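You operate a simulated robot arm through the tools that you are given. There is no shell and no other tool. Be economical: measure what you need, move in short steps, check, and stop when the job is done.

You run a simulated robot arm. Do the job below in one go: nothing can be reset, and whatever is moved stays where it is left.

JOB
Swap the clamped blue-ended rail for the yellow-ended one and clamp that.
Fine: old rail into the purple tray, new one up to the corner fence's end stop first.

The check looks at the end state, three seconds after you hand in, the way a careful person would. Anything else that was tipped, shoved, dropped, spilled or broken makes it a failure.

ROBOT AND FRAMES
A 6-joint arm with a two-finger parallel gripper, fixed in place. Base frame: the origin is at the foot of the arm, x ahead of it, y to its left, z up; the work surface is at about z = 0. Readings come in cm, degrees, newtons and seconds.
With the tool pointing down near the work surface it reaches from about 14 to 58 cm from the base axis. Its first joint turns from -66.0 to 66.0 degrees. Payload 2.1 kg.
The TCP is the grasp point between the finger pads, 3 cm short of the fingertips. In the tool frame z runs along the fingers and y along their closing line. The gripper opens to 9.4 cm. The fingers are 2.8 cm wide and 1 cm thick; the gripper's body (5 by 9.6 cm) begins 5.5 cm behind the TCP.
Orientation is that of the tool frame in the base frame, as a unit quaternion [x, y, z, w]. With the fingers straight down and closing along the base's y, the tool's x points along the base's -x, its y along +y and its z along -z.

CONTROLS
- The arm moves only by the tool step_arm. Its argument "commands" is one flat list of numbers, 7 for each row, row after row: the shift along the base's x, y, z in units of 300 mm (1.0 is 300 mm), then the turn, a rotation vector about the base's x, y, z in units of 90 degrees (1.0 is 90 degrees), then the opening, from 0 (shut) to 1 (fully open). In form: [tx, ty, tz, wx, wy, wz, fingers, tx, ty, tz, wx, wy, wz, fingers, ...]. A call has 1 to 20 rows; each row is the pose to reach, as a shift and turn from the pose commanded when the call began. A call with a number of a shift or a turn outside -1 to 1 is refused whole. Each row takes 0.2 s and may step no farther than 5 cm and 8.6 degrees from the row before; otherwise, or with a gripper value out of range, the whole call is refused. Where a pose cannot be reached the arm comes as near as it can. A force on the tool above 90 N (or 10 N above the force at the start of the call, whichever is more), or a blocked arm, ends the call early, and 0.2 s more pass. Each finger travels about 7.2 cm/s and halts on what it meets, pressing with about 31 N; the grip force reading is that of the motor and also rises with nothing between the fingers. The clock runs only during rows and for 0.2 s after the last one: add rows that repeat a pose to give the fingers time. It gives the time, the measured TCP pose, the force on the tool (base axes), the opening and the grip force at its end, in the units of the frame above (readings bear some noise), with the torque about the TCP (base axes, N m) and any sound that the robot's microphone picked up.
- Cameras (640 x 400 px; columns grow to the right, rows downward): "scene" is fixed at [6.11, -37.68, 48.14]; the picture's right is [0.72, -0.69, 0.00], its down [-0.42, -0.43, -0.80] and it looks along [0.55, 0.58, -0.60] (base axes); focal length 214 px, centre (320, 200). "wrist" rides on the gripper at [7.6, 1.4, -10.3] in the tool frame; the picture's right is [-0.18, 0.98, 0.00], its down [-0.75, -0.14, -0.64] and it looks along [-0.63, -0.12, 0.77] (tool axes); focal length 243 px, centre (320, 200).
- get_image(camera): a new picture of that camera. It takes no simulated time.
- probe_pixels(camera, pixels): for up to 12 pixels [column, row] of the newest picture of that camera ("zoom" is the newest enlarged one), the place [x, y, z] in the base frame of the surface seen there, good to about 0.2 cm. It takes no simulated time.
- close_up(camera, box): a new picture of the part [left, top, right, bottom] of that camera's present view, enlarged. It takes no simulated time.
- close_job(): hands the job in; it is judged then, once.

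Keep the steps short. Do not move on a guess: measure, check each grasp and each placing, and mend mistakes. In all there are 80 turns and 38 pictures (those below and enlarged ones count). Leave the gripper open and the arm clear of the work at the hand-in unless told otherwise, and finish with a single line.

The tools are called after "Call:" as name(argument=value, ...) on one line, values as JSON. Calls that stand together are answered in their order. step_arm: Moves the arm, as the interface text tells. Its arguments: {"type":"object","properties":{"commands":{"type":"array","items":{"type":"number"}}},"required":["commands"]} The other tools are called the same way: get_image (camera) takes a picture; probe_pixels (camera, pixels) gives the place of the surface under pixels of a picture; close_up (camera, box) takes an enlarged picture of a part of a camera's view; close_job () hands the job in.

At the start:

```text
time_s: 0.0
tool_pos: [34.17, -14.89, 36.91]
ee_rot: [0.0, 1.0, 0.0, 0.0]
wrist_force: [-0.3, 0.0, -0.6]
moment: [0.01, -0.05, -0.02]
finger_gap: 9.42
gripper_force: 0.1
```

scene: 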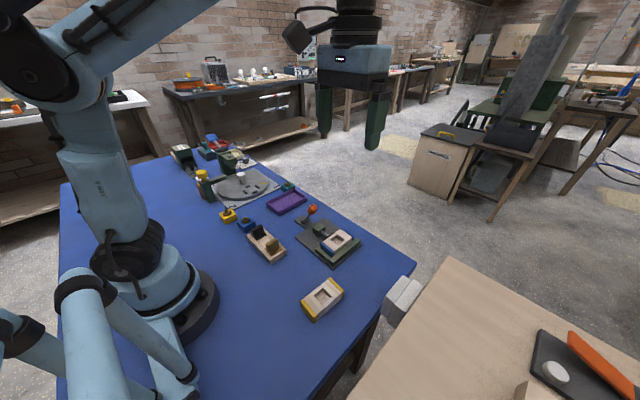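
wrist: 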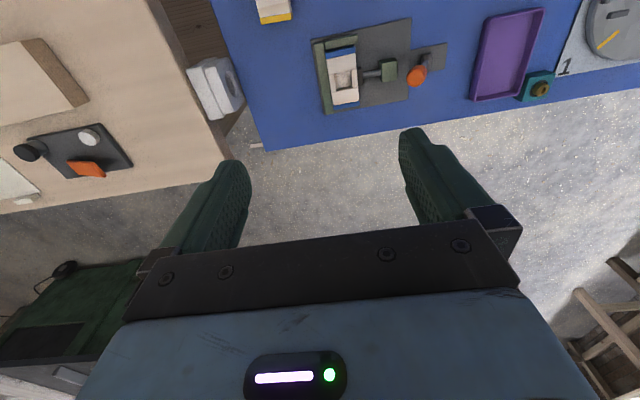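

I see the fixture with the blue-ended rail near scene (335,242), the yellow-ended rail near (322,298) and the purple tray near (287,202). I'll enlarge the views before measuring.

Call:
close_up(camera="scene", box=[230, 180, 390, 280])

Call:
close_up(camera="wrist", box=[240, 0, 560, 150])

```text
4.00 times, centred on (310, 230) of scene
```

zoom: 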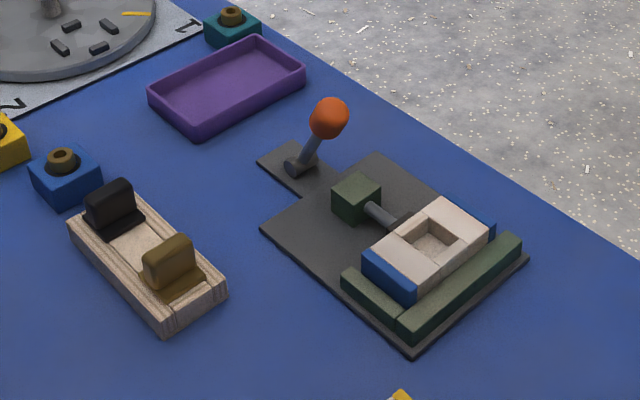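

```text
2.00 times, centred on (400, 75) of wrist
```

zoom: 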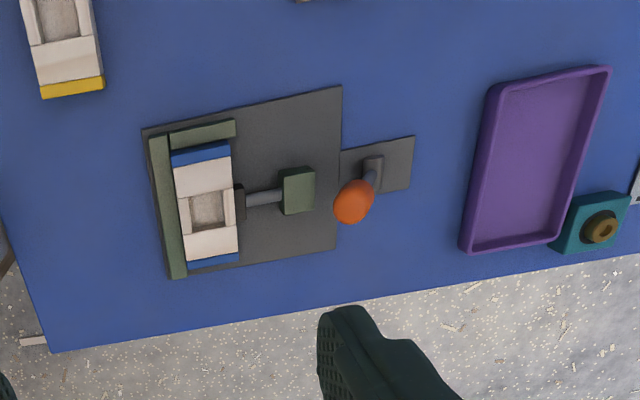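

The fixture has a long fence, a short end stop, a plunger pushing the rail, and an orange-knob lever. I'll measure these in the enlarged wrist view.

Call:
probe_pixels(camera="zoom", pixels=[[176, 158], [230, 149], [190, 262], [236, 257], [155, 140], [230, 126], [178, 270], [240, 203], [265, 198], [298, 190], [353, 200], [372, 165]])

Call:
probe_pixels(camera="zoom", pixels=[[203, 210], [204, 170], [212, 243], [405, 150], [390, 185], [320, 110], [540, 150], [495, 95], [600, 72], [470, 245], [555, 240], [60, 60]])

Call:
get_image(camera="scene")

Call:
probe_pixels(camera="scene", pixels=[[304, 299], [316, 316], [340, 291], [328, 279], [322, 294], [310, 300], [334, 287], [313, 210], [306, 220], [322, 311], [335, 300], [300, 305]])

```text
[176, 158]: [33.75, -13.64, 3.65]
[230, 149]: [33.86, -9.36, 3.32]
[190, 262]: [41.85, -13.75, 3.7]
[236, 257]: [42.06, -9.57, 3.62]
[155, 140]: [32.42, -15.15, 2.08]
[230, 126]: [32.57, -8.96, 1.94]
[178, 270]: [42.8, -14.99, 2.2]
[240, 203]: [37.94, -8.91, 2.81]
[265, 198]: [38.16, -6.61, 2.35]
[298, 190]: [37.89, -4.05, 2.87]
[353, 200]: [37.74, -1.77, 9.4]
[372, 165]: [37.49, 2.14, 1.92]
```

```text
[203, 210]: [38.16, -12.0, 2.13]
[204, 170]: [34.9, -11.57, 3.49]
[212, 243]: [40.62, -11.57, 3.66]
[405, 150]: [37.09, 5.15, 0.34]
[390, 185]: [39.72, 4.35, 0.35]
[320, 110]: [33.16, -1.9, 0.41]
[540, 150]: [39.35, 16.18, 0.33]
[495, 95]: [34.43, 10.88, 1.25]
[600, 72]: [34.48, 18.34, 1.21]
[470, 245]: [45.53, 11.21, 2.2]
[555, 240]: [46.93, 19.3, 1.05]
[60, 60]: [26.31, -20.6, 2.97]
```

```text
33 pictures are left
```

scene: 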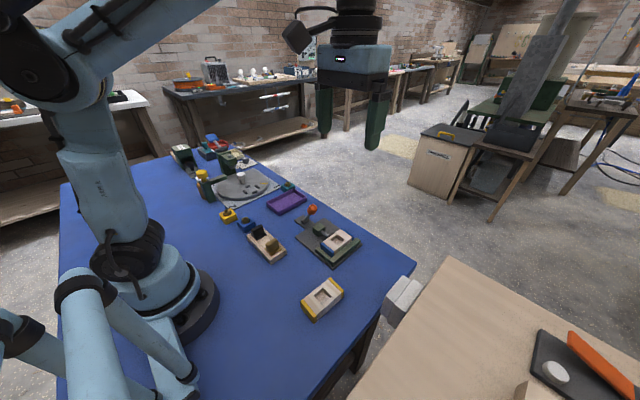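

```text
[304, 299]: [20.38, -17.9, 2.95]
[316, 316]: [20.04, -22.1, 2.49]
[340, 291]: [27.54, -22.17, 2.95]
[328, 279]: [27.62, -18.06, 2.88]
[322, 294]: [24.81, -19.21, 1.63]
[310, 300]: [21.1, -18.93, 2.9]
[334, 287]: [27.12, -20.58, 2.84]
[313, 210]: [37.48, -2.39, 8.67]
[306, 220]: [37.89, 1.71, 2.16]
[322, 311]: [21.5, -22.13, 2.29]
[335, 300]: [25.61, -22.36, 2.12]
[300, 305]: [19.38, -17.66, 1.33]
```

Old rail spans about x 33–42.3, y −13.8 to −9.4, top z≈3.6; the fence top is z≈2.1. The lever pivots near (37.5, 2.2) with its knob at (37.6, −2, 9), leaning to the clamp side. I'll look closer at the lever and the yellow rail.

Call:
close_up(camera="scene", box=[290, 195, 370, 245])

Call:
close_up(camera="scene", box=[282, 270, 362, 320])

Call:
probe_pixels(camera="zoom", pixels=[[150, 225], [170, 200], [360, 70], [455, 150], [290, 320], [380, 230], [250, 180], [310, 130], [300, 365], [160, 245], [462, 180], [450, 170]])

```text
8.00 times, centred on (330, 220) of scene
```

zoom: 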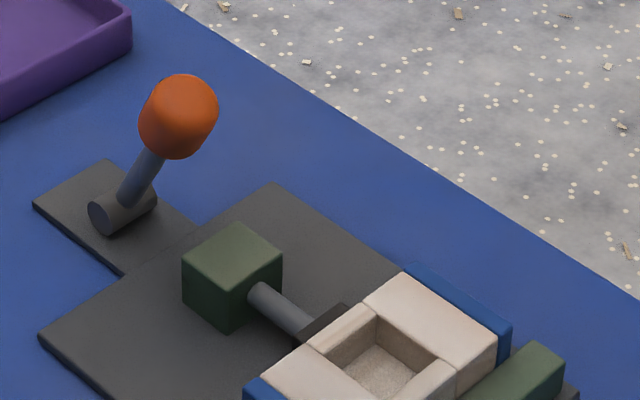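

```text
8.00 times, centred on (322, 295) of scene
```

zoom: 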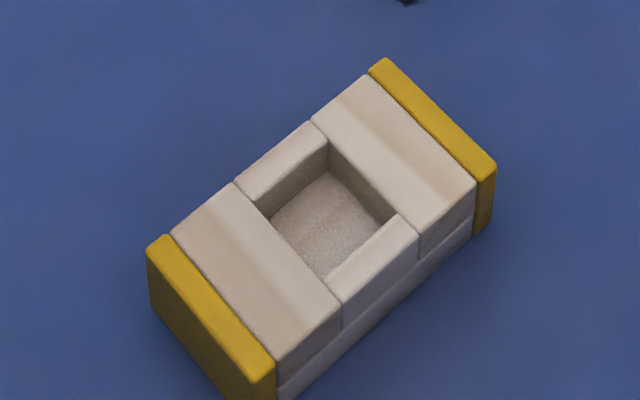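

```text
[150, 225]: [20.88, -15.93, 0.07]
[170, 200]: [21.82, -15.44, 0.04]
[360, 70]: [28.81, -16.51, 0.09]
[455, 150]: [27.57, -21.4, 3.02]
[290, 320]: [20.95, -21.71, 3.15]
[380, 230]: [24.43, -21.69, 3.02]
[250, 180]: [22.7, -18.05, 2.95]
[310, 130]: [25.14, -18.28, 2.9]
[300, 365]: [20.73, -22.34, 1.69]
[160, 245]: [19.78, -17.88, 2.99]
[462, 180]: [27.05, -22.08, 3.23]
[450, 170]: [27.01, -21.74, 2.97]
```

The lever pivot lies along x, so it swings in the y–z plane; releasing should mean swinging the knob to +y. I'll go over the knob at (37.6, −2, 20) with fingers open.

Call:
step_arm(commands=[0.0191, 0.0716, -0.0939, 0, 0, 0, 1, 0.0381, 0.1432, -0.1878, 0, 0, 0, 1, 0.0572, 0.2148, -0.2817, 0, 0, 0, 1, 0.0762, 0.2865, -0.3755, 0, 0, 0, 1, 0.0953, 0.3581, -0.4694, 0, 0, 0, 1, 0.1143, 0.4297, -0.5633, 0, 0, 0, 1, 0.1143, 0.4297, -0.5633, 0, 0, 0, 1])

Call:
get_image(camera="wrist")

```text
time_s: 1.6
tool_pos: [37.73, -2.01, 20.05]
ee_rot: [0.001, 1.0, 0.0, 0.001]
wrist_force: [-0.4, -0.1, 0.1]
moment: [0.02, 0.0, -0.01]
finger_gap: 9.41
gripper_force: 0.2
```

```text
30 pictures are left
```

wrist: 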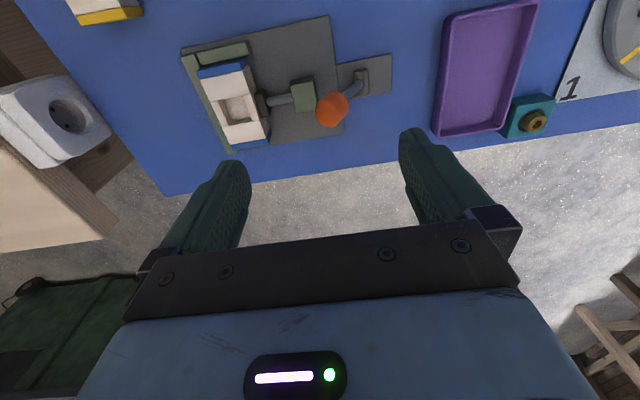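

The knob is at (331,109). I'll probe it, the plunger and the plate from here.

Call:
probe_pixels(camera="wrist", pixels=[[331, 109], [331, 97], [320, 108], [344, 104], [354, 89], [303, 95], [264, 103], [200, 70], [235, 148], [243, 45], [232, 80], [258, 133]])

```text
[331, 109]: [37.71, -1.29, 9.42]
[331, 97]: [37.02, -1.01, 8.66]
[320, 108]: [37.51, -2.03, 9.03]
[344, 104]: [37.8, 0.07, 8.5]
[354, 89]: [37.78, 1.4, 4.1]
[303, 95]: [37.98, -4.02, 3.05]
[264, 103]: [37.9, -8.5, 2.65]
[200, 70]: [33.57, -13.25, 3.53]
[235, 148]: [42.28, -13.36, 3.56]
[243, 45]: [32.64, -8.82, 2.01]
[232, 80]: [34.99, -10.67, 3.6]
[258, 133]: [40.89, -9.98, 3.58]
```

The knob centre is about (37.6, −1.2, 8.4). I'll descend to z≈9 straddling it, then narrow the fingers to about 6 cm.

Call:
step_arm(commands=[0, 0.013, -0.12, 0, 0, 0, 1, 0, 0.027, -0.24, 0, 0, 0, 1, 0, 0.027, -0.367, 0, 0, 0, 1, 0, 0.027, -0.367, 0, 0, 0, 0.6, 0, 0.027, -0.367, 0, 0, 0, 0.6])

Call:
close_up(camera="scene", box=[270, 160, 390, 260])

```text
time_s: 2.8
tool_pos: [37.7, -1.33, 9.05]
ee_rot: [0.0, 1.0, 0.0, 0.001]
wrist_force: [0.0, -0.5, 0.2]
moment: [0.0, 0.01, -0.02]
finger_gap: 5.65
gripper_force: 0.0
```

```text
4.00 times, centred on (330, 210) of scene
```

zoom: 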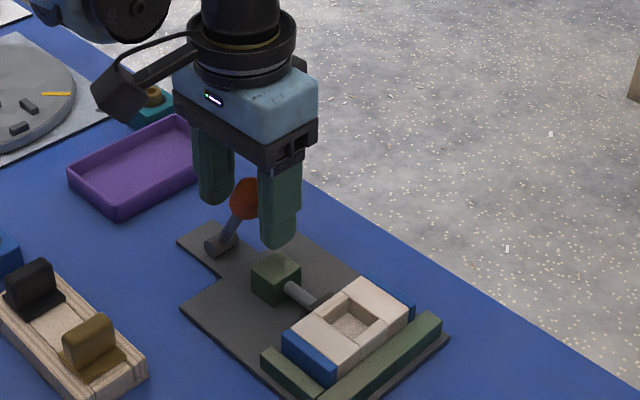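

The fingers straddle the knob with no contact. I'll push toward +y in 1 cm steps, 6 cm in all.

Call:
step_arm(commands=[0, 0.0333, 0, 0, 0, 0, 0.6, 0, 0.0667, 0, 0, 0, 0, 0.6, 0, 0.1, 0.01, 0, 0, 0, 0.6, 0, 0.1333, 0.02, 0, 0, 0, 0.6, 0, 0.1667, 0.02, 0, 0, 0, 0.6, 0, 0.2, 0.02, 0, 0, 0, 0.6])

Call:
close_up(camera="scene", box=[270, 160, 390, 260])

```text
time_s: 4.2
tool_pos: [37.59, 4.86, 9.73]
ee_rot: [0.001, 1.0, 0.0, 0.0]
wrist_force: [0.0, -0.2, -0.6]
moment: [-0.04, 0.04, -0.01]
finger_gap: 5.7
gripper_force: 0.1
```

```text
4.00 times, centred on (330, 210) of scene
```

zoom: 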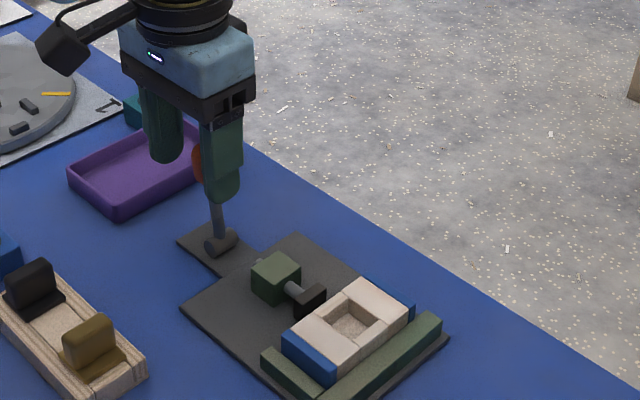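

The plunger is already retracting as the lever passes upright. I'll keep pushing gently to find its stop.

Call:
step_arm(commands=[0, 0.02, 0, 0, 0, 0, 0.6, 0, 0.04, -0.005, 0, 0, 0, 0.6, 0, 0.06, -0.01, 0, 0, 0, 0.6, 0, 0.08, -0.015, 0, 0, 0, 0.6, 0, 0.1, -0.02, 0, 0, 0, 0.6])

Call:
close_up(camera="scene", box=[270, 160, 390, 260])

```text
time_s: 5.4
tool_pos: [37.53, 7.78, 9.06]
ee_rot: [0.0, 1.0, -0.002, -0.001]
wrist_force: [0.4, -7.8, 3.8]
moment: [-0.28, 0.0, -0.02]
finger_gap: 6.15
gripper_force: 4.4
```

```text
4.00 times, centred on (330, 210) of scene
```

zoom: 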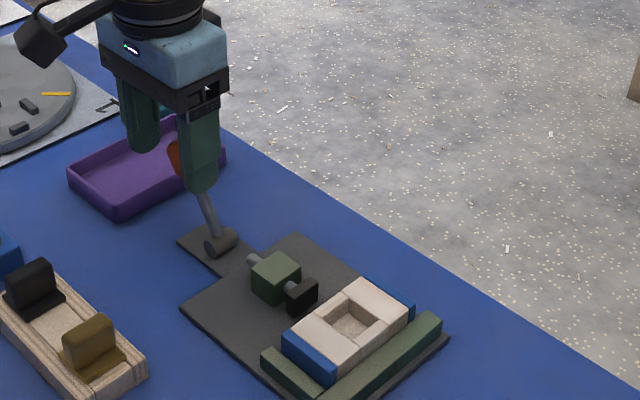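

The force rose to 8 N, so the lever is at its open stop and the plunger is back. I'll back off, open, rise and go above the old rail.

Call:
step_arm(commands=[0, -0.04, 0, 0, 0, 0, 0.8, 0, -0.04, 0, 0, 0, 0, 1, 0, -0.04, 0.15, 0, 0, 0, 1, 0, -0.04, 0.3, 0, 0, 0, 1, 0, -0.04, 0.43, 0, 0, 0, 1, 0, -0.19, 0.43, 0, 0, 0, 1, 0, -0.34, 0.43, 0, 0, 0, 1, 0, -0.49, 0.43, 0, 0, 0, 1, 0, -0.645, 0.43, 0, 0, 0, 1, 0, -0.645, 0.43, 0, 0, 0, 1])

Call:
get_image(camera="wrist")

```text
time_s: 7.6
tool_pos: [37.59, -11.51, 21.99]
ee_rot: [0.0, 1.0, 0.0, 0.001]
wrist_force: [-0.1, 0.4, 0.5]
moment: [-0.02, -0.05, 0.02]
finger_gap: 9.37
gripper_force: 0.0
```

```text
26 pictures are left
```

wrist: 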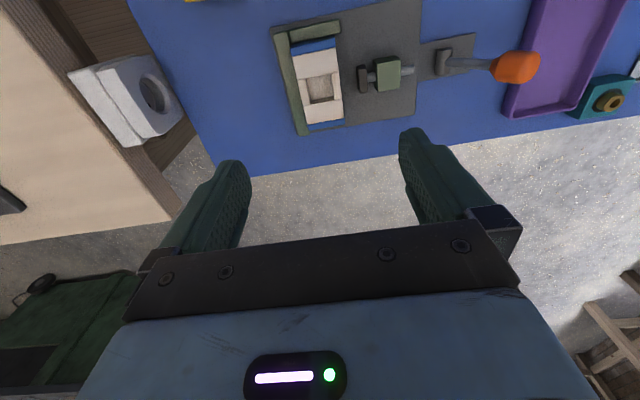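

The lever is open and the plunger has clear space. I'll probe the rail, pad, knob and tray.

Call:
probe_pixels(camera="wrist", pixels=[[515, 68], [490, 65], [538, 64], [361, 78], [388, 72], [294, 48], [334, 39], [308, 126], [342, 119], [320, 70], [321, 112], [295, 133]])

Call:
probe_pixels(camera="wrist", pixels=[[510, 115], [565, 113], [530, 5], [560, 60], [280, 40], [336, 22], [300, 60], [337, 60], [305, 100], [340, 98], [550, 90], [577, 20]])

```text
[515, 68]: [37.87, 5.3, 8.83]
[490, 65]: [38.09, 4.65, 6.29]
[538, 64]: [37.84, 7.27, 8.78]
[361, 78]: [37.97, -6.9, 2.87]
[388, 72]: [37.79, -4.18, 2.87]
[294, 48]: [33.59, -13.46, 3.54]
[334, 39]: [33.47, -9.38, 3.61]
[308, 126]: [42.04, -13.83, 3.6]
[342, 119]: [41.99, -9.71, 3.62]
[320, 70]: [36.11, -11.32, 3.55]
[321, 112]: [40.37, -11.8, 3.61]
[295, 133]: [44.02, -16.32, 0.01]
```

```text
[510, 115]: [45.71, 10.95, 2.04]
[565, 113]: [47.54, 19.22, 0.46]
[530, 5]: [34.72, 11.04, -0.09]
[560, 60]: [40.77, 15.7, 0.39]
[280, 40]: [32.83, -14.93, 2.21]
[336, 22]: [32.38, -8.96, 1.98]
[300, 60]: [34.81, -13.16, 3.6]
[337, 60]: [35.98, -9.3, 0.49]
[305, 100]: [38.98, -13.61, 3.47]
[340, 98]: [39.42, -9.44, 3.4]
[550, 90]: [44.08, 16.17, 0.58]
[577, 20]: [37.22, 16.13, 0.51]
```

The knob rests at about (37.8, 6, 8.6), clear of the tray, and the pad front is near y=−7.4. I'll take one enlargement to get the fixture's exact yaw.

Call:
close_up(camera="wrist", box=[260, 10, 420, 140])

```text
3.08 times, centred on (340, 75) of wrist
```

zoom: 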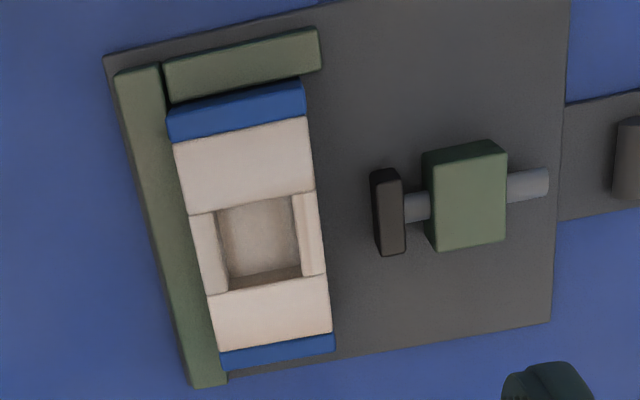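

Call:
probe_pixels(camera="zoom", pixels=[[126, 80], [198, 375], [160, 75], [170, 85], [315, 60], [172, 130], [300, 108], [225, 362], [332, 345], [185, 160], [215, 325], [378, 245]])

```text
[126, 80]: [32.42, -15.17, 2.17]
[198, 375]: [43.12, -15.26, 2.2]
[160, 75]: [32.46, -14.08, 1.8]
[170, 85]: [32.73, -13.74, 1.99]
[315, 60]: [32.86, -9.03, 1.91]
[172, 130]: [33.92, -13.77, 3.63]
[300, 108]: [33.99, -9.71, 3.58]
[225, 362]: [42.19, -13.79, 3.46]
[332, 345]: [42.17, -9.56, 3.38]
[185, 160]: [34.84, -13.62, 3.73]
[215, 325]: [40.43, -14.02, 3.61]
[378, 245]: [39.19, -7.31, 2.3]
```

The fixture is square to the base: fence face y≈−13.9, end stop face x≈33.2. I'll descend over the old rail's centre with a 5.4 cm opening and tips at z≈2.5, above the fence.

Call:
step_arm(commands=[0.01, -0.003, -0.12, 0, 0, 0, 0.57, 0.01, -0.003, -0.24, 0, 0, 0, 0.57, 0.01, -0.003, -0.36, 0, 0, 0, 0.57, 0.01, -0.003, -0.45, 0, 0, 0, 0.57, 0.01, -0.003, -0.51, 0, 0, 0, 0.57, 0.01, -0.003, -0.55, 0, 0, 0, 0.57])

Call:
close_up(camera="scene", box=[290, 180, 390, 280])

```text
time_s: 9.0
tool_pos: [37.8, -11.65, 5.34]
ee_rot: [0.0, 1.0, 0.0, 0.0]
wrist_force: [-0.1, -0.6, 0.7]
moment: [0.0, -0.01, -0.01]
finger_gap: 5.39
gripper_force: 0.1
```

```text
4.00 times, centred on (340, 230) of scene
```

zoom: 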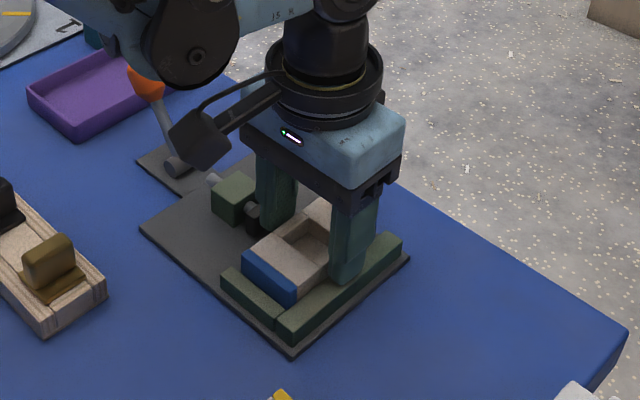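

The fingers flank the rail, clear of the fence and pad. Closing and then lifting slightly.

Call:
step_arm(commands=[0, 0, 0, 0, 0, 0, 0.3, 0, 0, 0, 0, 0, 0, 0.3, 0, 0, 0, 0, 0, 0, 0.3, 0, 0, 0.03, 0, 0, 0, 0.3, 0, 0, 0.1, 0, 0, 0, 0.3])

```text
time_s: 10.2
tool_pos: [37.94, -11.64, 8.52]
ee_rot: [0.002, 1.0, 0.0, -0.001]
wrist_force: [0.7, 1.8, -0.5]
moment: [-0.02, 0.0, 0.0]
finger_gap: 4.54
gripper_force: 30.7
```

The gap reads 4.54 at 31 N, so the rail is held. I'll lift to z≈20 and carry it above the tray.

Call:
step_arm(commands=[0, 0, 0.13, 0, 0, 0, 0.3, 0, 0, 0.26, 0, 0, 0, 0.3, 0, 0, 0.383, 0, 0, 0, 0.3, 0.01, 0.13, 0.383, 0, 0, 0, 0.3, 0.03, 0.26, 0.383, 0, 0, 0, 0.3, 0.04, 0.39, 0.383, 0, 0, 0, 0.3, 0.05, 0.52, 0.383, 0, 0, 0, 0.3, 0.06, 0.65, 0.383, 0, 0, 0, 0.3, 0.07, 0.77, 0.383, 0, 0, 0, 0.3, 0.08, 0.884, 0.383, 0, 0, 0, 0.3, 0.08, 0.884, 0.383, 0, 0, 0, 0.3])

Call:
get_image(camera="wrist")

Call:
close_up(camera="scene", box=[230, 140, 350, 240])

```text
time_s: 12.6
tool_pos: [40.23, 14.95, 19.85]
ee_rot: [0.001, 1.0, 0.0, 0.0]
wrist_force: [0.1, 0.1, -0.6]
moment: [0.0, -0.02, 0.01]
finger_gap: 4.52
gripper_force: 31.1
```

```text
23 pictures are left
```

wrist: 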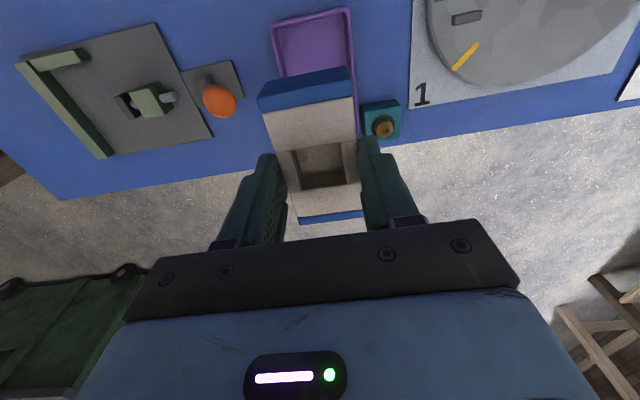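

```text
4.00 times, centred on (290, 190) of scene
```

zoom: 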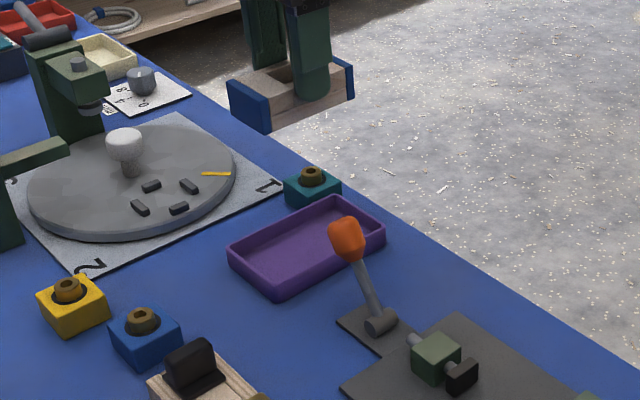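

The rail hangs straight and the tray is in full view in the zoom. I'll measure its rim and the teal block next to it.

Call:
probe_pixels(camera="zoom", pixels=[[232, 246], [334, 199], [383, 234], [279, 282], [300, 245], [282, 222], [330, 262], [255, 262], [365, 218], [318, 192], [310, 168], [330, 240]])

```text
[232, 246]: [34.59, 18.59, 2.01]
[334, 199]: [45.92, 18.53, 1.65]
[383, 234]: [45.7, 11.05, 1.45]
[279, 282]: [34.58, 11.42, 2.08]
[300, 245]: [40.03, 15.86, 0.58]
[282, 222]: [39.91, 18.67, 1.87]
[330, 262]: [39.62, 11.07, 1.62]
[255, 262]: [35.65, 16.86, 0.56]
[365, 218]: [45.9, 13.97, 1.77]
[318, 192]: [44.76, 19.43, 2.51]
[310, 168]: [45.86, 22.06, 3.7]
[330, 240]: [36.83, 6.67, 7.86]
```

Tray centre is (40.2, 14.9), floor z≈0.55, so I'm lined up. I'll lower to TCP z≈5.7, just above contact.

Call:
step_arm(commands=[0, 0, -0.13, 0, 0, 0, 0.3, 0, 0, -0.26, 0, 0, 0, 0.3, 0, 0, -0.37, 0, 0, 0, 0.3, 0, 0, -0.43, 0, 0, 0, 0.3, 0, 0, -0.46, 0, 0, 0, 0.3, 0, 0, -0.472, 0, 0, 0, 0.3])

Call:
close_up(camera="scene", box=[230, 140, 350, 240])

```text
time_s: 14.0
tool_pos: [40.42, 14.79, 5.64]
ee_rot: [-0.001, 1.0, 0.0, -0.001]
wrist_force: [-0.8, -0.9, -0.4]
moment: [0.01, -0.01, 0.0]
finger_gap: 4.51
gripper_force: 31.4
```

```text
4.00 times, centred on (290, 190) of scene
```

zoom: 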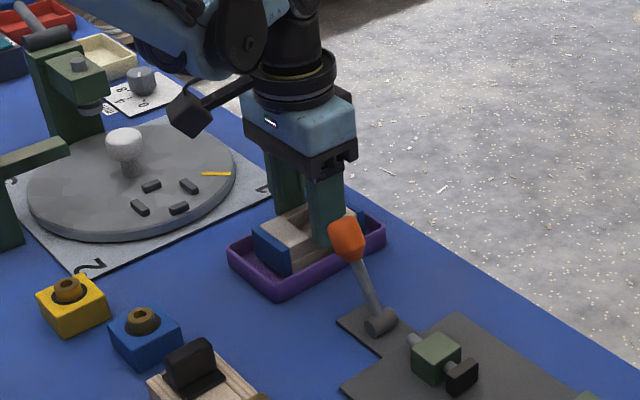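

It's inside the tray with no contact yet. I'll ease down another 3 mm, open partly and rise straight up.

Call:
step_arm(commands=[0, 0, -0.005, 0, 0, 0, 0.3, 0, 0, -0.01, 0, 0, 0, 0.3, 0, 0, -0.01, 0, 0, 0, 0.6, 0, 0, -0.01, 0, 0, 0, 0.6, 0, 0, 0.05, 0, 0, 0, 0.6, 0, 0, 0.2, 0, 0, 0, 0.6, 0, 0, 0.36, 0, 0, 0, 0.8, 0, 0, 0.51, 0, 0, 0, 1])

Call:
get_image(camera="scene")

```text
time_s: 15.8
tool_pos: [40.3, 14.69, 21.1]
ee_rot: [0.002, 1.0, 0.0, 0.0]
wrist_force: [-0.9, -0.7, -0.1]
moment: [0.01, 0.02, 0.0]
finger_gap: 9.39
gripper_force: 0.0
```

```text
20 pictures are left
```

scene: 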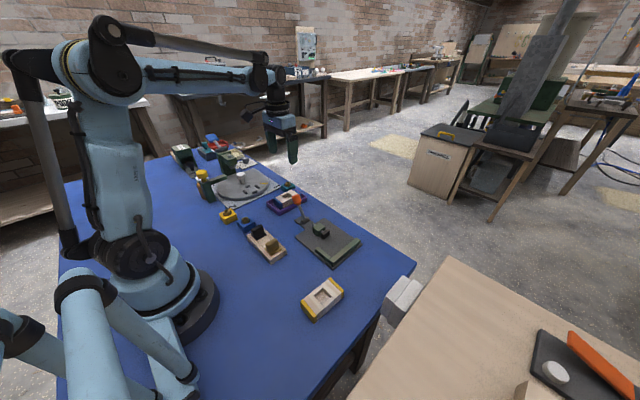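

The old rail sits in the tray. I'll move in two calls to above the yellow rail near (24, −20).

Call:
step_arm(commands=[-0.04, -0.13, 0.02, 0, 0, 0, 1, -0.08, -0.26, 0.02, 0, 0, 0, 1, -0.12, -0.39, 0.02, 0, 0, 0, 1, -0.17, -0.52, 0.02, 0, 0, 0, 1, -0.22, -0.65, 0.02, 0, 0, 0, 1, -0.27, -0.78, 0.02, 0, 0, 0, 1, -0.32, -0.9, 0.02, 0, 0, 0, 1])

Call:
step_arm(commands=[-0.08, -0.09, 0, 0, 0, 0, 1, -0.15, -0.18, 0, 0, 0, 0, 1, -0.223, -0.257, 0, 0, 0, 0, 1, -0.223, -0.257, 0, 0, 0, 0, 1])

Call:
get_image(camera="wrist")

Call:
close_up(camera="scene", box=[282, 270, 362, 330])

```text
time_s: 17.4
tool_pos: [30.6, -12.16, 21.7]
ee_rot: [0.0, 1.0, 0.0, 0.001]
wrist_force: [0.1, 0.4, 0.5]
moment: [0.0, -0.04, -0.01]
finger_gap: 9.42
gripper_force: 0.0
```

```text
time_s: 18.4
tool_pos: [23.81, -19.88, 21.6]
ee_rot: [0.0, 1.0, 0.0, 0.0]
wrist_force: [0.5, 0.4, -0.2]
moment: [-0.01, 0.0, 0.02]
finger_gap: 9.41
gripper_force: 0.2
```

```text
19 pictures are left
```

wrist: 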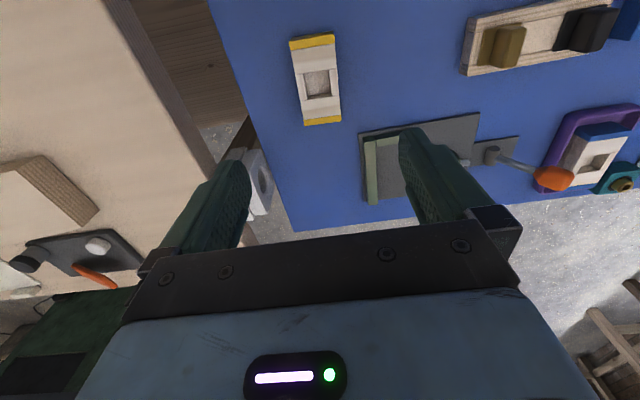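

```text
6.67 times, centred on (322, 300) of scene
```

zoom: 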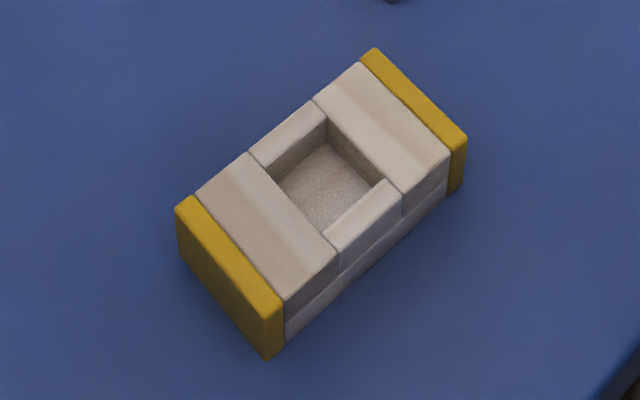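

Call:
probe_pixels(camera="zoom", pixels=[[184, 203], [372, 54], [460, 137], [274, 306], [200, 193], [358, 66], [446, 152], [290, 294], [250, 156], [312, 101], [340, 245], [400, 190]])

Call:
probe_pixels(camera="wrist", pixels=[[292, 52], [332, 46], [305, 117], [338, 112], [318, 122], [312, 42]])

```text
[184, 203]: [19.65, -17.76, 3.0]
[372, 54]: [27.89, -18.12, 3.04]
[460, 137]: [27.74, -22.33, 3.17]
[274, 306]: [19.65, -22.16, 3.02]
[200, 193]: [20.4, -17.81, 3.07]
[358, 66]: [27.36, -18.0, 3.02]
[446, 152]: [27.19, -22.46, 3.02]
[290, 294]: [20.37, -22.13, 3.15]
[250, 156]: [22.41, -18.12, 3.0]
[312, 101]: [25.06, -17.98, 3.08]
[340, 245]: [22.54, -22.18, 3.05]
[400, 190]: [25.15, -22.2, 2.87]
```

```text
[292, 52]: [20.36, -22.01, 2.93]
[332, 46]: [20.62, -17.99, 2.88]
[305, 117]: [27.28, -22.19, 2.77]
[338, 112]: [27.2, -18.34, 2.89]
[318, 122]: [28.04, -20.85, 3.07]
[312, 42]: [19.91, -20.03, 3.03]
```

The yellow rail's centre is (23.75, −20.1), top z≈3.05, yawed about −2°. I'll turn the tool −2° and lower over it with a 5.7 cm opening, TCP z≈5.0.

Call:
step_arm(commands=[-0.0087, -0.0093, -0.12, 0, 0, -0.022, 0.6, -0.0087, -0.0093, -0.25, 0, 0, -0.022, 0.6, -0.0087, -0.0093, -0.38, 0, 0, -0.022, 0.6, -0.0087, -0.0093, -0.48, 0, 0, -0.022, 0.6, -0.0087, -0.0093, -0.554, 0, 0, -0.022, 0.6, -0.0087, -0.0093, -0.554, 0, 0, -0.022, 0.6])

Call:
close_up(camera="scene", box=[272, 240, 372, 330])

```text
time_s: 19.8
tool_pos: [23.78, -20.16, 4.91]
ee_rot: [0.017, 1.0, 0.0, 0.0]
wrist_force: [-0.2, 0.9, 0.2]
moment: [0.04, -0.04, -0.01]
finger_gap: 5.64
gripper_force: 0.0
```

```text
4.44 times, centred on (322, 285) of scene
```

zoom: 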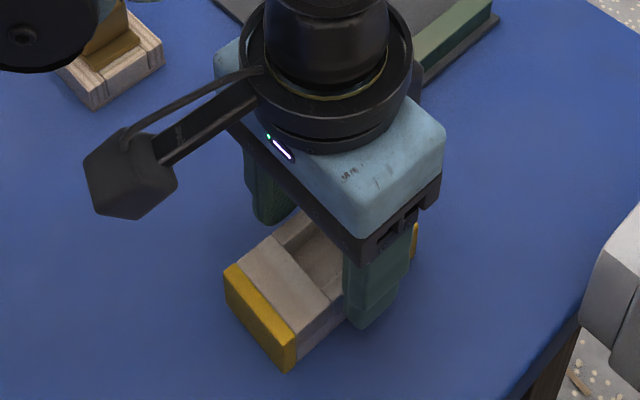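

The fingers flank the rail correctly. Closing, lifting to z≈17 and turning back square.

Call:
step_arm(commands=[0, 0, 0, 0, 0, 0, 0.3, 0, 0, 0, 0, 0, 0, 0.3, 0, 0, 0, 0, 0, 0, 0.3, 0, 0, 0.03, 0, 0, 0, 0.3, 0, 0, 0.13, 0, 0, 0, 0.3, 0, 0, 0.26, 0, 0, 0, 0.3, 0, 0, 0.4, 0, 0, 0.022, 0.3, 0, 0, 0.4, 0, 0, 0.022, 0.3])

Call:
close_up(camera="wrist", box=[220, 0, 480, 240])

```text
time_s: 21.6
tool_pos: [23.82, -20.06, 16.97]
ee_rot: [0.0, 1.0, 0.001, -0.001]
wrist_force: [0.0, -1.0, -0.5]
moment: [-0.02, -0.03, -0.01]
finger_gap: 4.5
gripper_force: 31.0
```

```text
1.67 times, centred on (350, 120) of wrist
```

zoom: 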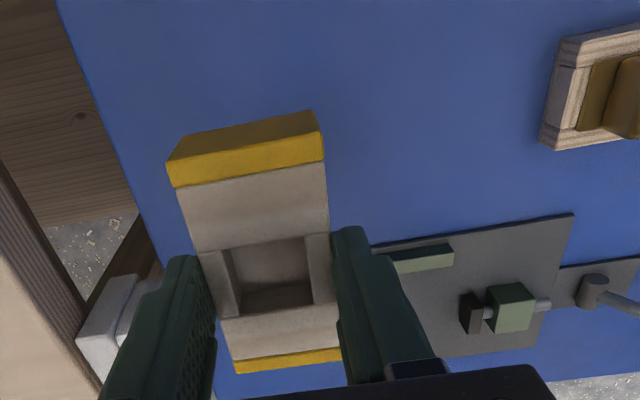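

It's held (gap 4.50, 31 N) and hangs level. I'll probe its ends to know where they sit relative to the TCP.

Call:
probe_pixels(camera="zoom", pixels=[[172, 178], [245, 168], [318, 152], [245, 140], [180, 150], [312, 125], [240, 365], [335, 356], [185, 200], [322, 175]])

```text
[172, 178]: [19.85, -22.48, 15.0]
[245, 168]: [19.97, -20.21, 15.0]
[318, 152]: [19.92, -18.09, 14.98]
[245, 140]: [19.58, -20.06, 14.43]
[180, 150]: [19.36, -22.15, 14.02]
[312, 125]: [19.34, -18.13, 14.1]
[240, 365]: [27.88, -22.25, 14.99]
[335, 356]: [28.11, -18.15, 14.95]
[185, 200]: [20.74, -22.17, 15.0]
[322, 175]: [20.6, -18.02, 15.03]
```

The near end is 4.4 cm from the TCP. I'll carry the rail to (38.2, −11.5), about 0.5 cm short of the end stop, and lower to just above the plate.

Call:
step_arm(commands=[0.12, 0.0717, 0, 0, 0, 0, 0.3, 0.24, 0.1433, 0, 0, 0, 0, 0.3, 0.36, 0.215, 0, 0, 0, 0, 0.3, 0.4817, 0.2867, 0, 0, 0, 0, 0.3, 0.4817, 0.2867, -0.1, 0, 0, 0, 0.3, 0.4817, 0.2867, -0.2, 0, 0, 0, 0.3, 0.4817, 0.2867, -0.3, 0, 0, 0, 0.3, 0.4817, 0.2867, -0.35, 0, 0, 0, 0.3, 0.4817, 0.2867, -0.373, 0, 0, 0, 0.3, 0.4817, 0.2867, -0.373, 0, 0, 0, 0.3])

Call:
close_up(camera="scene", box=[300, 205, 380, 275])

```text
time_s: 23.8
tool_pos: [38.12, -11.34, 5.68]
ee_rot: [-0.001, 1.0, 0.0, 0.0]
wrist_force: [0.5, -0.1, 0.1]
moment: [-0.01, 0.0, 0.0]
finger_gap: 4.5
gripper_force: 30.7
```

```text
5.71 times, centred on (340, 240) of scene
```

zoom: 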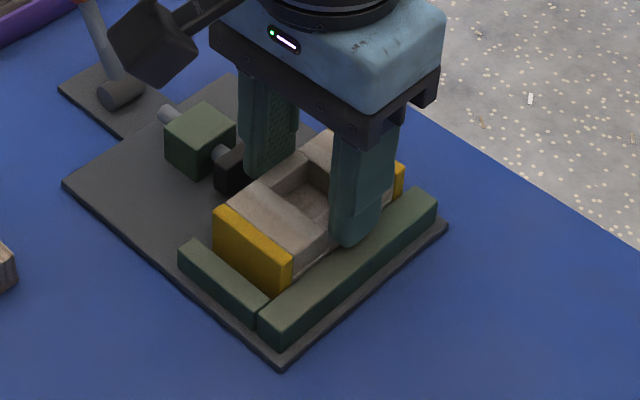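

It's free of the fence with a small gap at the end stop. I'll lower 4 mm in small steps to the plate and read the force.

Call:
step_arm(commands=[0, 0, -0.0033, 0, 0, 0, 0.3, 0, 0, -0.0067, 0, 0, 0, 0.3, 0, 0, -0.01, 0, 0, 0, 0.3, 0, 0, -0.0133, 0, 0, 0, 0.3])

```text
time_s: 24.8
tool_pos: [38.15, -11.49, 5.54]
ee_rot: [0.001, 1.0, 0.001, 0.0]
wrist_force: [-0.6, -1.1, 25.9]
moment: [-0.01, 0.05, 0.0]
finger_gap: 4.5
gripper_force: 30.9
```

Contact at 26 N on the plate. I'll ease up 1 mm and slide −x in 1 mm steps toward the end stop.

Call:
step_arm(commands=[0, 0, 0.0033, 0, 0, 0, 0.3, -0.0033, 0, 0.0033, 0, 0, 0, 0.3, -0.0067, 0, 0.0033, 0, 0, 0, 0.3, -0.01, 0, 0.0033, 0, 0, 0, 0.3, -0.0133, 0, 0.0033, 0, 0, 0, 0.3])

```text
time_s: 26.0
tool_pos: [37.74, -11.43, 5.62]
ee_rot: [0.0, 1.0, 0.0, 0.0]
wrist_force: [0.8, -0.1, -0.6]
moment: [-0.01, -0.01, 0.01]
finger_gap: 4.49
gripper_force: 31.4
```

No contact yet; continuing −x in 1 mm steps.

Call:
step_arm(commands=[-0.0033, 0, 0, 0, 0, 0, 0.3, -0.0067, 0, 0, 0, 0, 0, 0.3, -0.0083, 0, 0, 0, 0, 0, 0.3])

```text
time_s: 26.8
tool_pos: [37.63, -11.45, 5.5]
ee_rot: [0.0, 1.0, 0.0, 0.003]
wrist_force: [17.3, -0.5, -0.1]
moment: [-0.04, -0.66, 0.03]
finger_gap: 4.48
gripper_force: 30.8
```

17 N in +x means the rail is against the end stop. Next, −y toward the fence in small steps.

Call:
step_arm(commands=[0, -0.0033, 0, 0, 0, 0, 0.3, 0, -0.0067, 0, 0, 0, 0, 0.3, 0, -0.0083, -0.001, 0, 0, 0, 0.3])

```text
time_s: 27.6
tool_pos: [37.67, -11.59, 5.56]
ee_rot: [0.0, 1.0, 0.002, 0.002]
wrist_force: [21.8, 15.7, 11.3]
moment: [0.3, -0.51, -0.19]
finger_gap: 4.52
gripper_force: 31.6
```

It's now against the stop (22 N), the fence (16 N) and the plate (11 N). I'll open slightly, rise straight up and look.

Call:
step_arm(commands=[0, -0.003, 0, 0, 0, 0, 0.54, 0, 0, 0, 0, 0, 0, 0.54, 0, 0, 0.02, 0, 0, 0, 0.54, 0, 0, 0.08, 0, 0, 0, 0.54, 0, 0, 0.2, 0, 0, 0, 0.6, 0, 0, 0.35, 0, 0, 0, 0.8, 0, 0, 0.5, 0, 0, 0, 1, 0, 0, 0.5, 0, 0, 0, 1])

Call:
close_up(camera="wrist", box=[260, 0, 560, 150])

Call:
close_up(camera="scene", box=[300, 205, 380, 275])

```text
time_s: 29.4
tool_pos: [37.49, -11.85, 20.62]
ee_rot: [0.001, 1.0, 0.0, 0.001]
wrist_force: [0.5, -1.0, 0.0]
moment: [0.02, 0.01, 0.0]
finger_gap: 9.39
gripper_force: 0.0
```

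```text
2.13 times, centred on (410, 75) of wrist
```

zoom: 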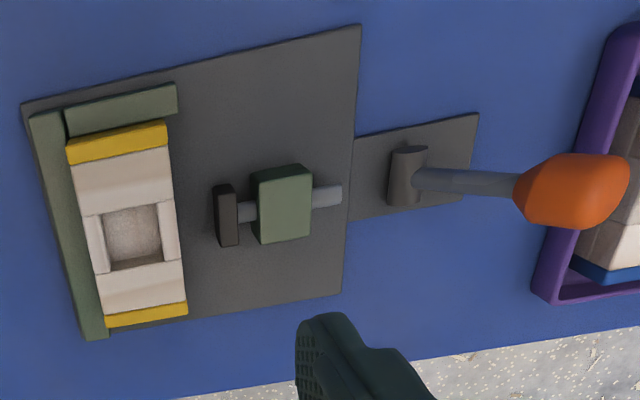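

```text
5.71 times, centred on (340, 240) of scene
```

zoom: 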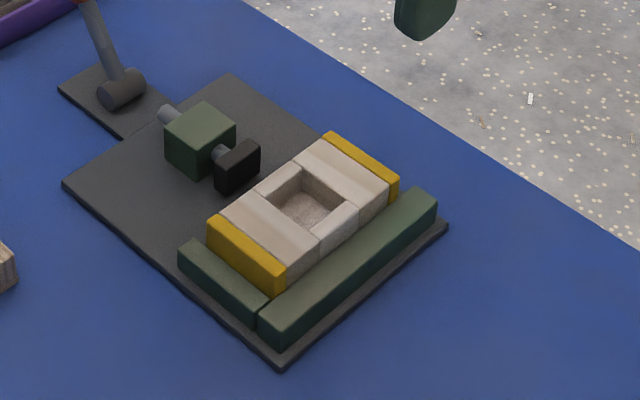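

The yellow rail looks seated at both fence and stop. Now I'll straddle the knob at (37.8, 6, 8.7) to swing the lever back.

Call:
step_arm(commands=[0.005, 0.15, 0, 0, 0, 0, 1, 0.005, 0.3, 0, 0, 0, 0, 1, 0.005, 0.45, 0, 0, 0, 0, 1, 0.005, 0.5917, 0, 0, 0, 0, 1, 0.005, 0.5917, -0.13, 0, 0, 0, 1, 0.005, 0.5917, -0.26, 0, 0, 0, 1, 0.005, 0.5917, -0.376, 0, 0, 0, 1, 0.005, 0.5917, -0.376, 0, 0, 0, 0.65, 0.005, 0.5917, -0.376, 0, 0, 0, 0.65])

Call:
close_up(camera="scene", box=[270, 160, 390, 260])

```text
time_s: 31.4
tool_pos: [37.8, 6.03, 9.24]
ee_rot: [0.001, 1.0, 0.0, 0.0]
wrist_force: [0.3, 0.4, 0.5]
moment: [0.02, -0.01, 0.02]
finger_gap: 6.12
gripper_force: 0.0
```

```text
4.00 times, centred on (330, 210) of scene
```

zoom: 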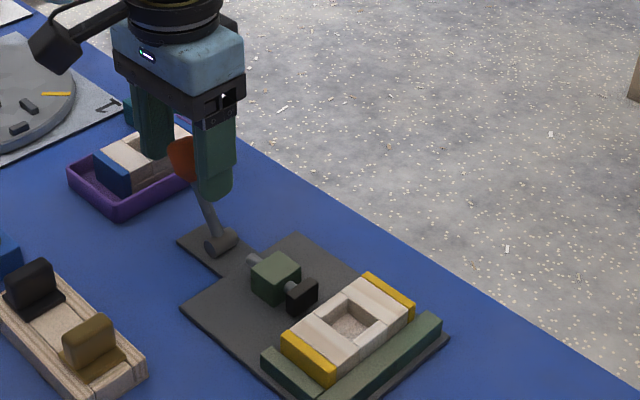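

The knob is between the fingers. Pushing −y in steps, 7.5 cm first.

Call:
step_arm(commands=[0, -0.0333, 0.005, 0, 0, 0, 0.65, 0, -0.0667, 0.015, 0, 0, 0, 0.65, 0, -0.1, 0.02, 0, 0, 0, 0.65, 0, -0.1333, 0.02, 0, 0, 0, 0.65, 0, -0.1667, 0.02, 0, 0, 0, 0.65, 0, -0.2, 0.015, 0, 0, 0, 0.65, 0, -0.225, 0.01, 0, 0, 0, 0.65, 0, -0.25, 0, 0, 0, 0, 0.65])

Call:
close_up(camera="scene", box=[270, 160, 390, 260])

```text
time_s: 33.2
tool_pos: [37.65, -1.47, 9.16]
ee_rot: [0.0, 1.0, 0.0, 0.0]
wrist_force: [0.1, 0.0, 0.1]
moment: [0.02, -0.01, 0.0]
finger_gap: 6.11
gripper_force: 0.1
```

```text
4.00 times, centred on (330, 210) of scene
```

zoom: 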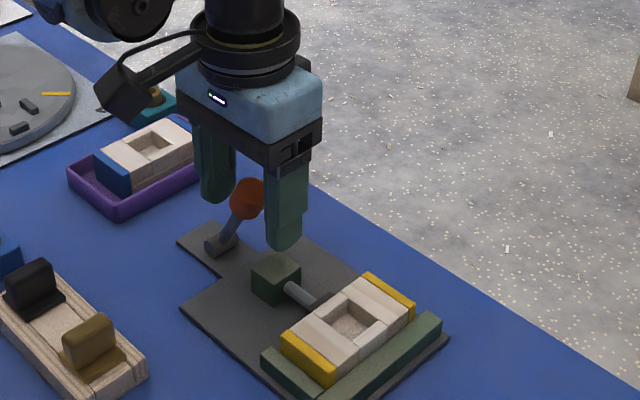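

The lever went over centre and the plunger meets the rail. I'll push gently further to confirm it's at its stop.

Call:
step_arm(commands=[0, -0.0167, 0, 0, 0, 0, 0.65, 0, -0.0333, 0, 0, 0, 0, 0.65, 0, -0.0433, 0, 0, 0, 0, 0.65, 0, -0.05, 0, 0, 0, 0, 0.65])

```text
time_s: 34.2
tool_pos: [37.71, -2.96, 9.24]
ee_rot: [-0.001, 1.0, 0.0, 0.0]
wrist_force: [-0.1, 10.2, -3.9]
moment: [0.09, 0.0, 0.03]
finger_gap: 6.72
gripper_force: 5.3
```

A 10 N resistance at the original knob position shows it's fully clamped. I'll back off, open, rise and inspect.

Call:
step_arm(commands=[0, 0.045, 0, 0, 0, 0, 0.7, 0, 0.045, 0, 0, 0, 0, 1, 0, 0.045, 0.02, 0, 0, 0, 1, 0, 0.045, 0.15, 0, 0, 0, 1, 0, 0.045, 0.3, 0, 0, 0, 1, 0, 0.045, 0.43, 0, 0, 0, 1, 0, 0.045, 0.43, 0, 0, 0, 1])

Call:
close_up(camera="scene", box=[270, 180, 390, 270])

Call:
close_up(camera="wrist", box=[160, 0, 460, 170])

```text
time_s: 35.8
tool_pos: [37.66, -1.63, 22.15]
ee_rot: [-0.001, 1.0, 0.0, 0.001]
wrist_force: [-0.5, -0.6, -0.8]
moment: [0.0, 0.01, -0.02]
finger_gap: 9.42
gripper_force: 0.1
```

```text
4.44 times, centred on (330, 225) of scene
```

zoom: 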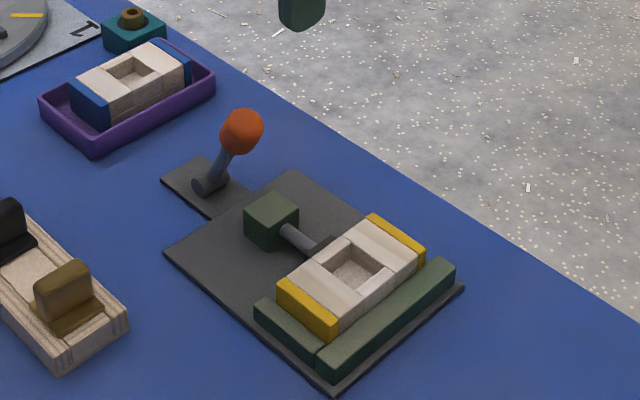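

```text
2.13 times, centred on (310, 85) of wrist
```

zoom: 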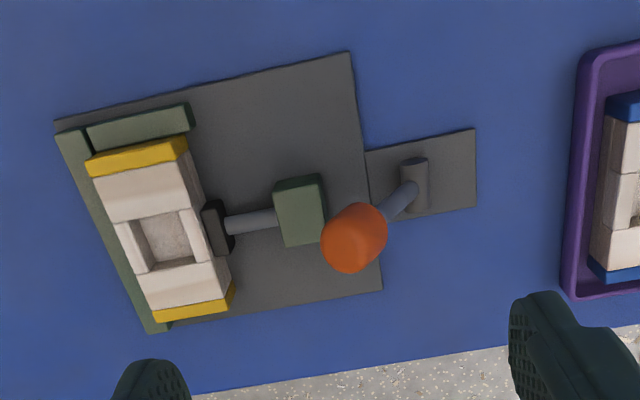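

The lever is clamped and the pad touches the rail. I'll check the rail's ends and fit against the stop and fence.

Call:
probe_pixels(camera="zoom", pixels=[[90, 168], [183, 143], [140, 150], [140, 165], [192, 118], [100, 145], [165, 315], [233, 290], [212, 230], [350, 240], [200, 312], [80, 140]])

Call:
close_up(camera="scene", box=[310, 220, 370, 265])

```text
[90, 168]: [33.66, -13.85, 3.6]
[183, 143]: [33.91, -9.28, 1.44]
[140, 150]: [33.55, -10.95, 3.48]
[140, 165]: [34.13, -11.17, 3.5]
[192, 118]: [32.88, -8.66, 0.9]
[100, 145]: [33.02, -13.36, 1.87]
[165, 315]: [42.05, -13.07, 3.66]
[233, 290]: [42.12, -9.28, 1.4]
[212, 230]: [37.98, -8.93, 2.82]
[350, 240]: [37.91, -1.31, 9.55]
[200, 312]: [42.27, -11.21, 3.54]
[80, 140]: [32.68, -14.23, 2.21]
```

```text
8.89 times, centred on (340, 242) of scene
```

zoom: 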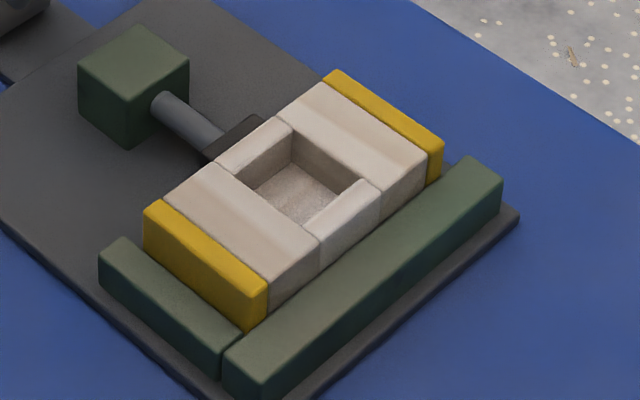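

Call:
probe_pixels(camera="zoom", pixels=[[146, 240], [200, 285], [246, 322], [170, 265], [135, 250], [180, 286], [225, 323], [160, 215], [210, 250], [255, 290], [260, 325], [300, 290]])

```text
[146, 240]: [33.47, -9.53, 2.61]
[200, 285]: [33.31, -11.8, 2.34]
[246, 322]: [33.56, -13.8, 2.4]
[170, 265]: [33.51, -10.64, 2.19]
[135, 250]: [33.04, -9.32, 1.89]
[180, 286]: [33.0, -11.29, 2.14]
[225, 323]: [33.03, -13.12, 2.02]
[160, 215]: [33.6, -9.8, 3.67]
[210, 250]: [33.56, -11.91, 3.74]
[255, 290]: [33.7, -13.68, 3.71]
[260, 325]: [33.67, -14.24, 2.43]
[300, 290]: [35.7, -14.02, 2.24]
```

The rail end is at x≈33.4, the same place as the old rail's, with no visible gap, and its side is on the fence. I'll raise the arm clear and take a last look.

Call:
step_arm(commands=[0, 0, 0.13, 0, 0, 0, 1, 0, 0, 0.26, 0, 0, 0, 1, 0, 0, 0.4, 0, 0, 0, 1, 0, 0, 0.4, 0, 0, 0, 1])

Call:
get_image(camera="scene")

```text
time_s: 36.8
tool_pos: [37.6, -1.77, 34.14]
ee_rot: [0.0, 1.0, 0.0, 0.0]
wrist_force: [0.1, -0.6, 0.3]
moment: [-0.01, 0.0, -0.02]
finger_gap: 9.4
gripper_force: 0.1
```

```text
7 pictures are left
```

scene: 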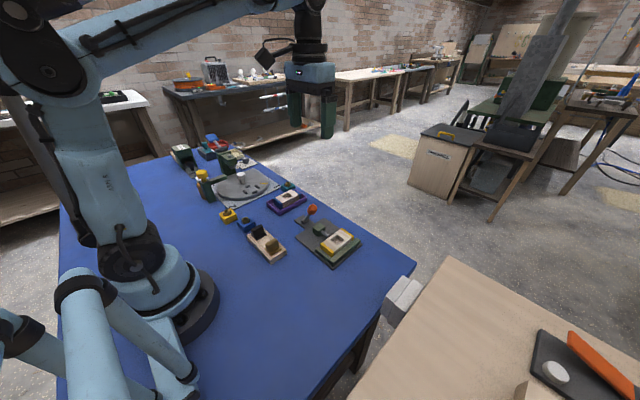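

Everything is in place, the gripper is open and the arm is clear, so I'm handing in.

Call:
close_job()

```text
The job is handed in.
```

The blue-ended rail is in the purple tray, and the yellow-ended rail is clamped against the fence and end stop.
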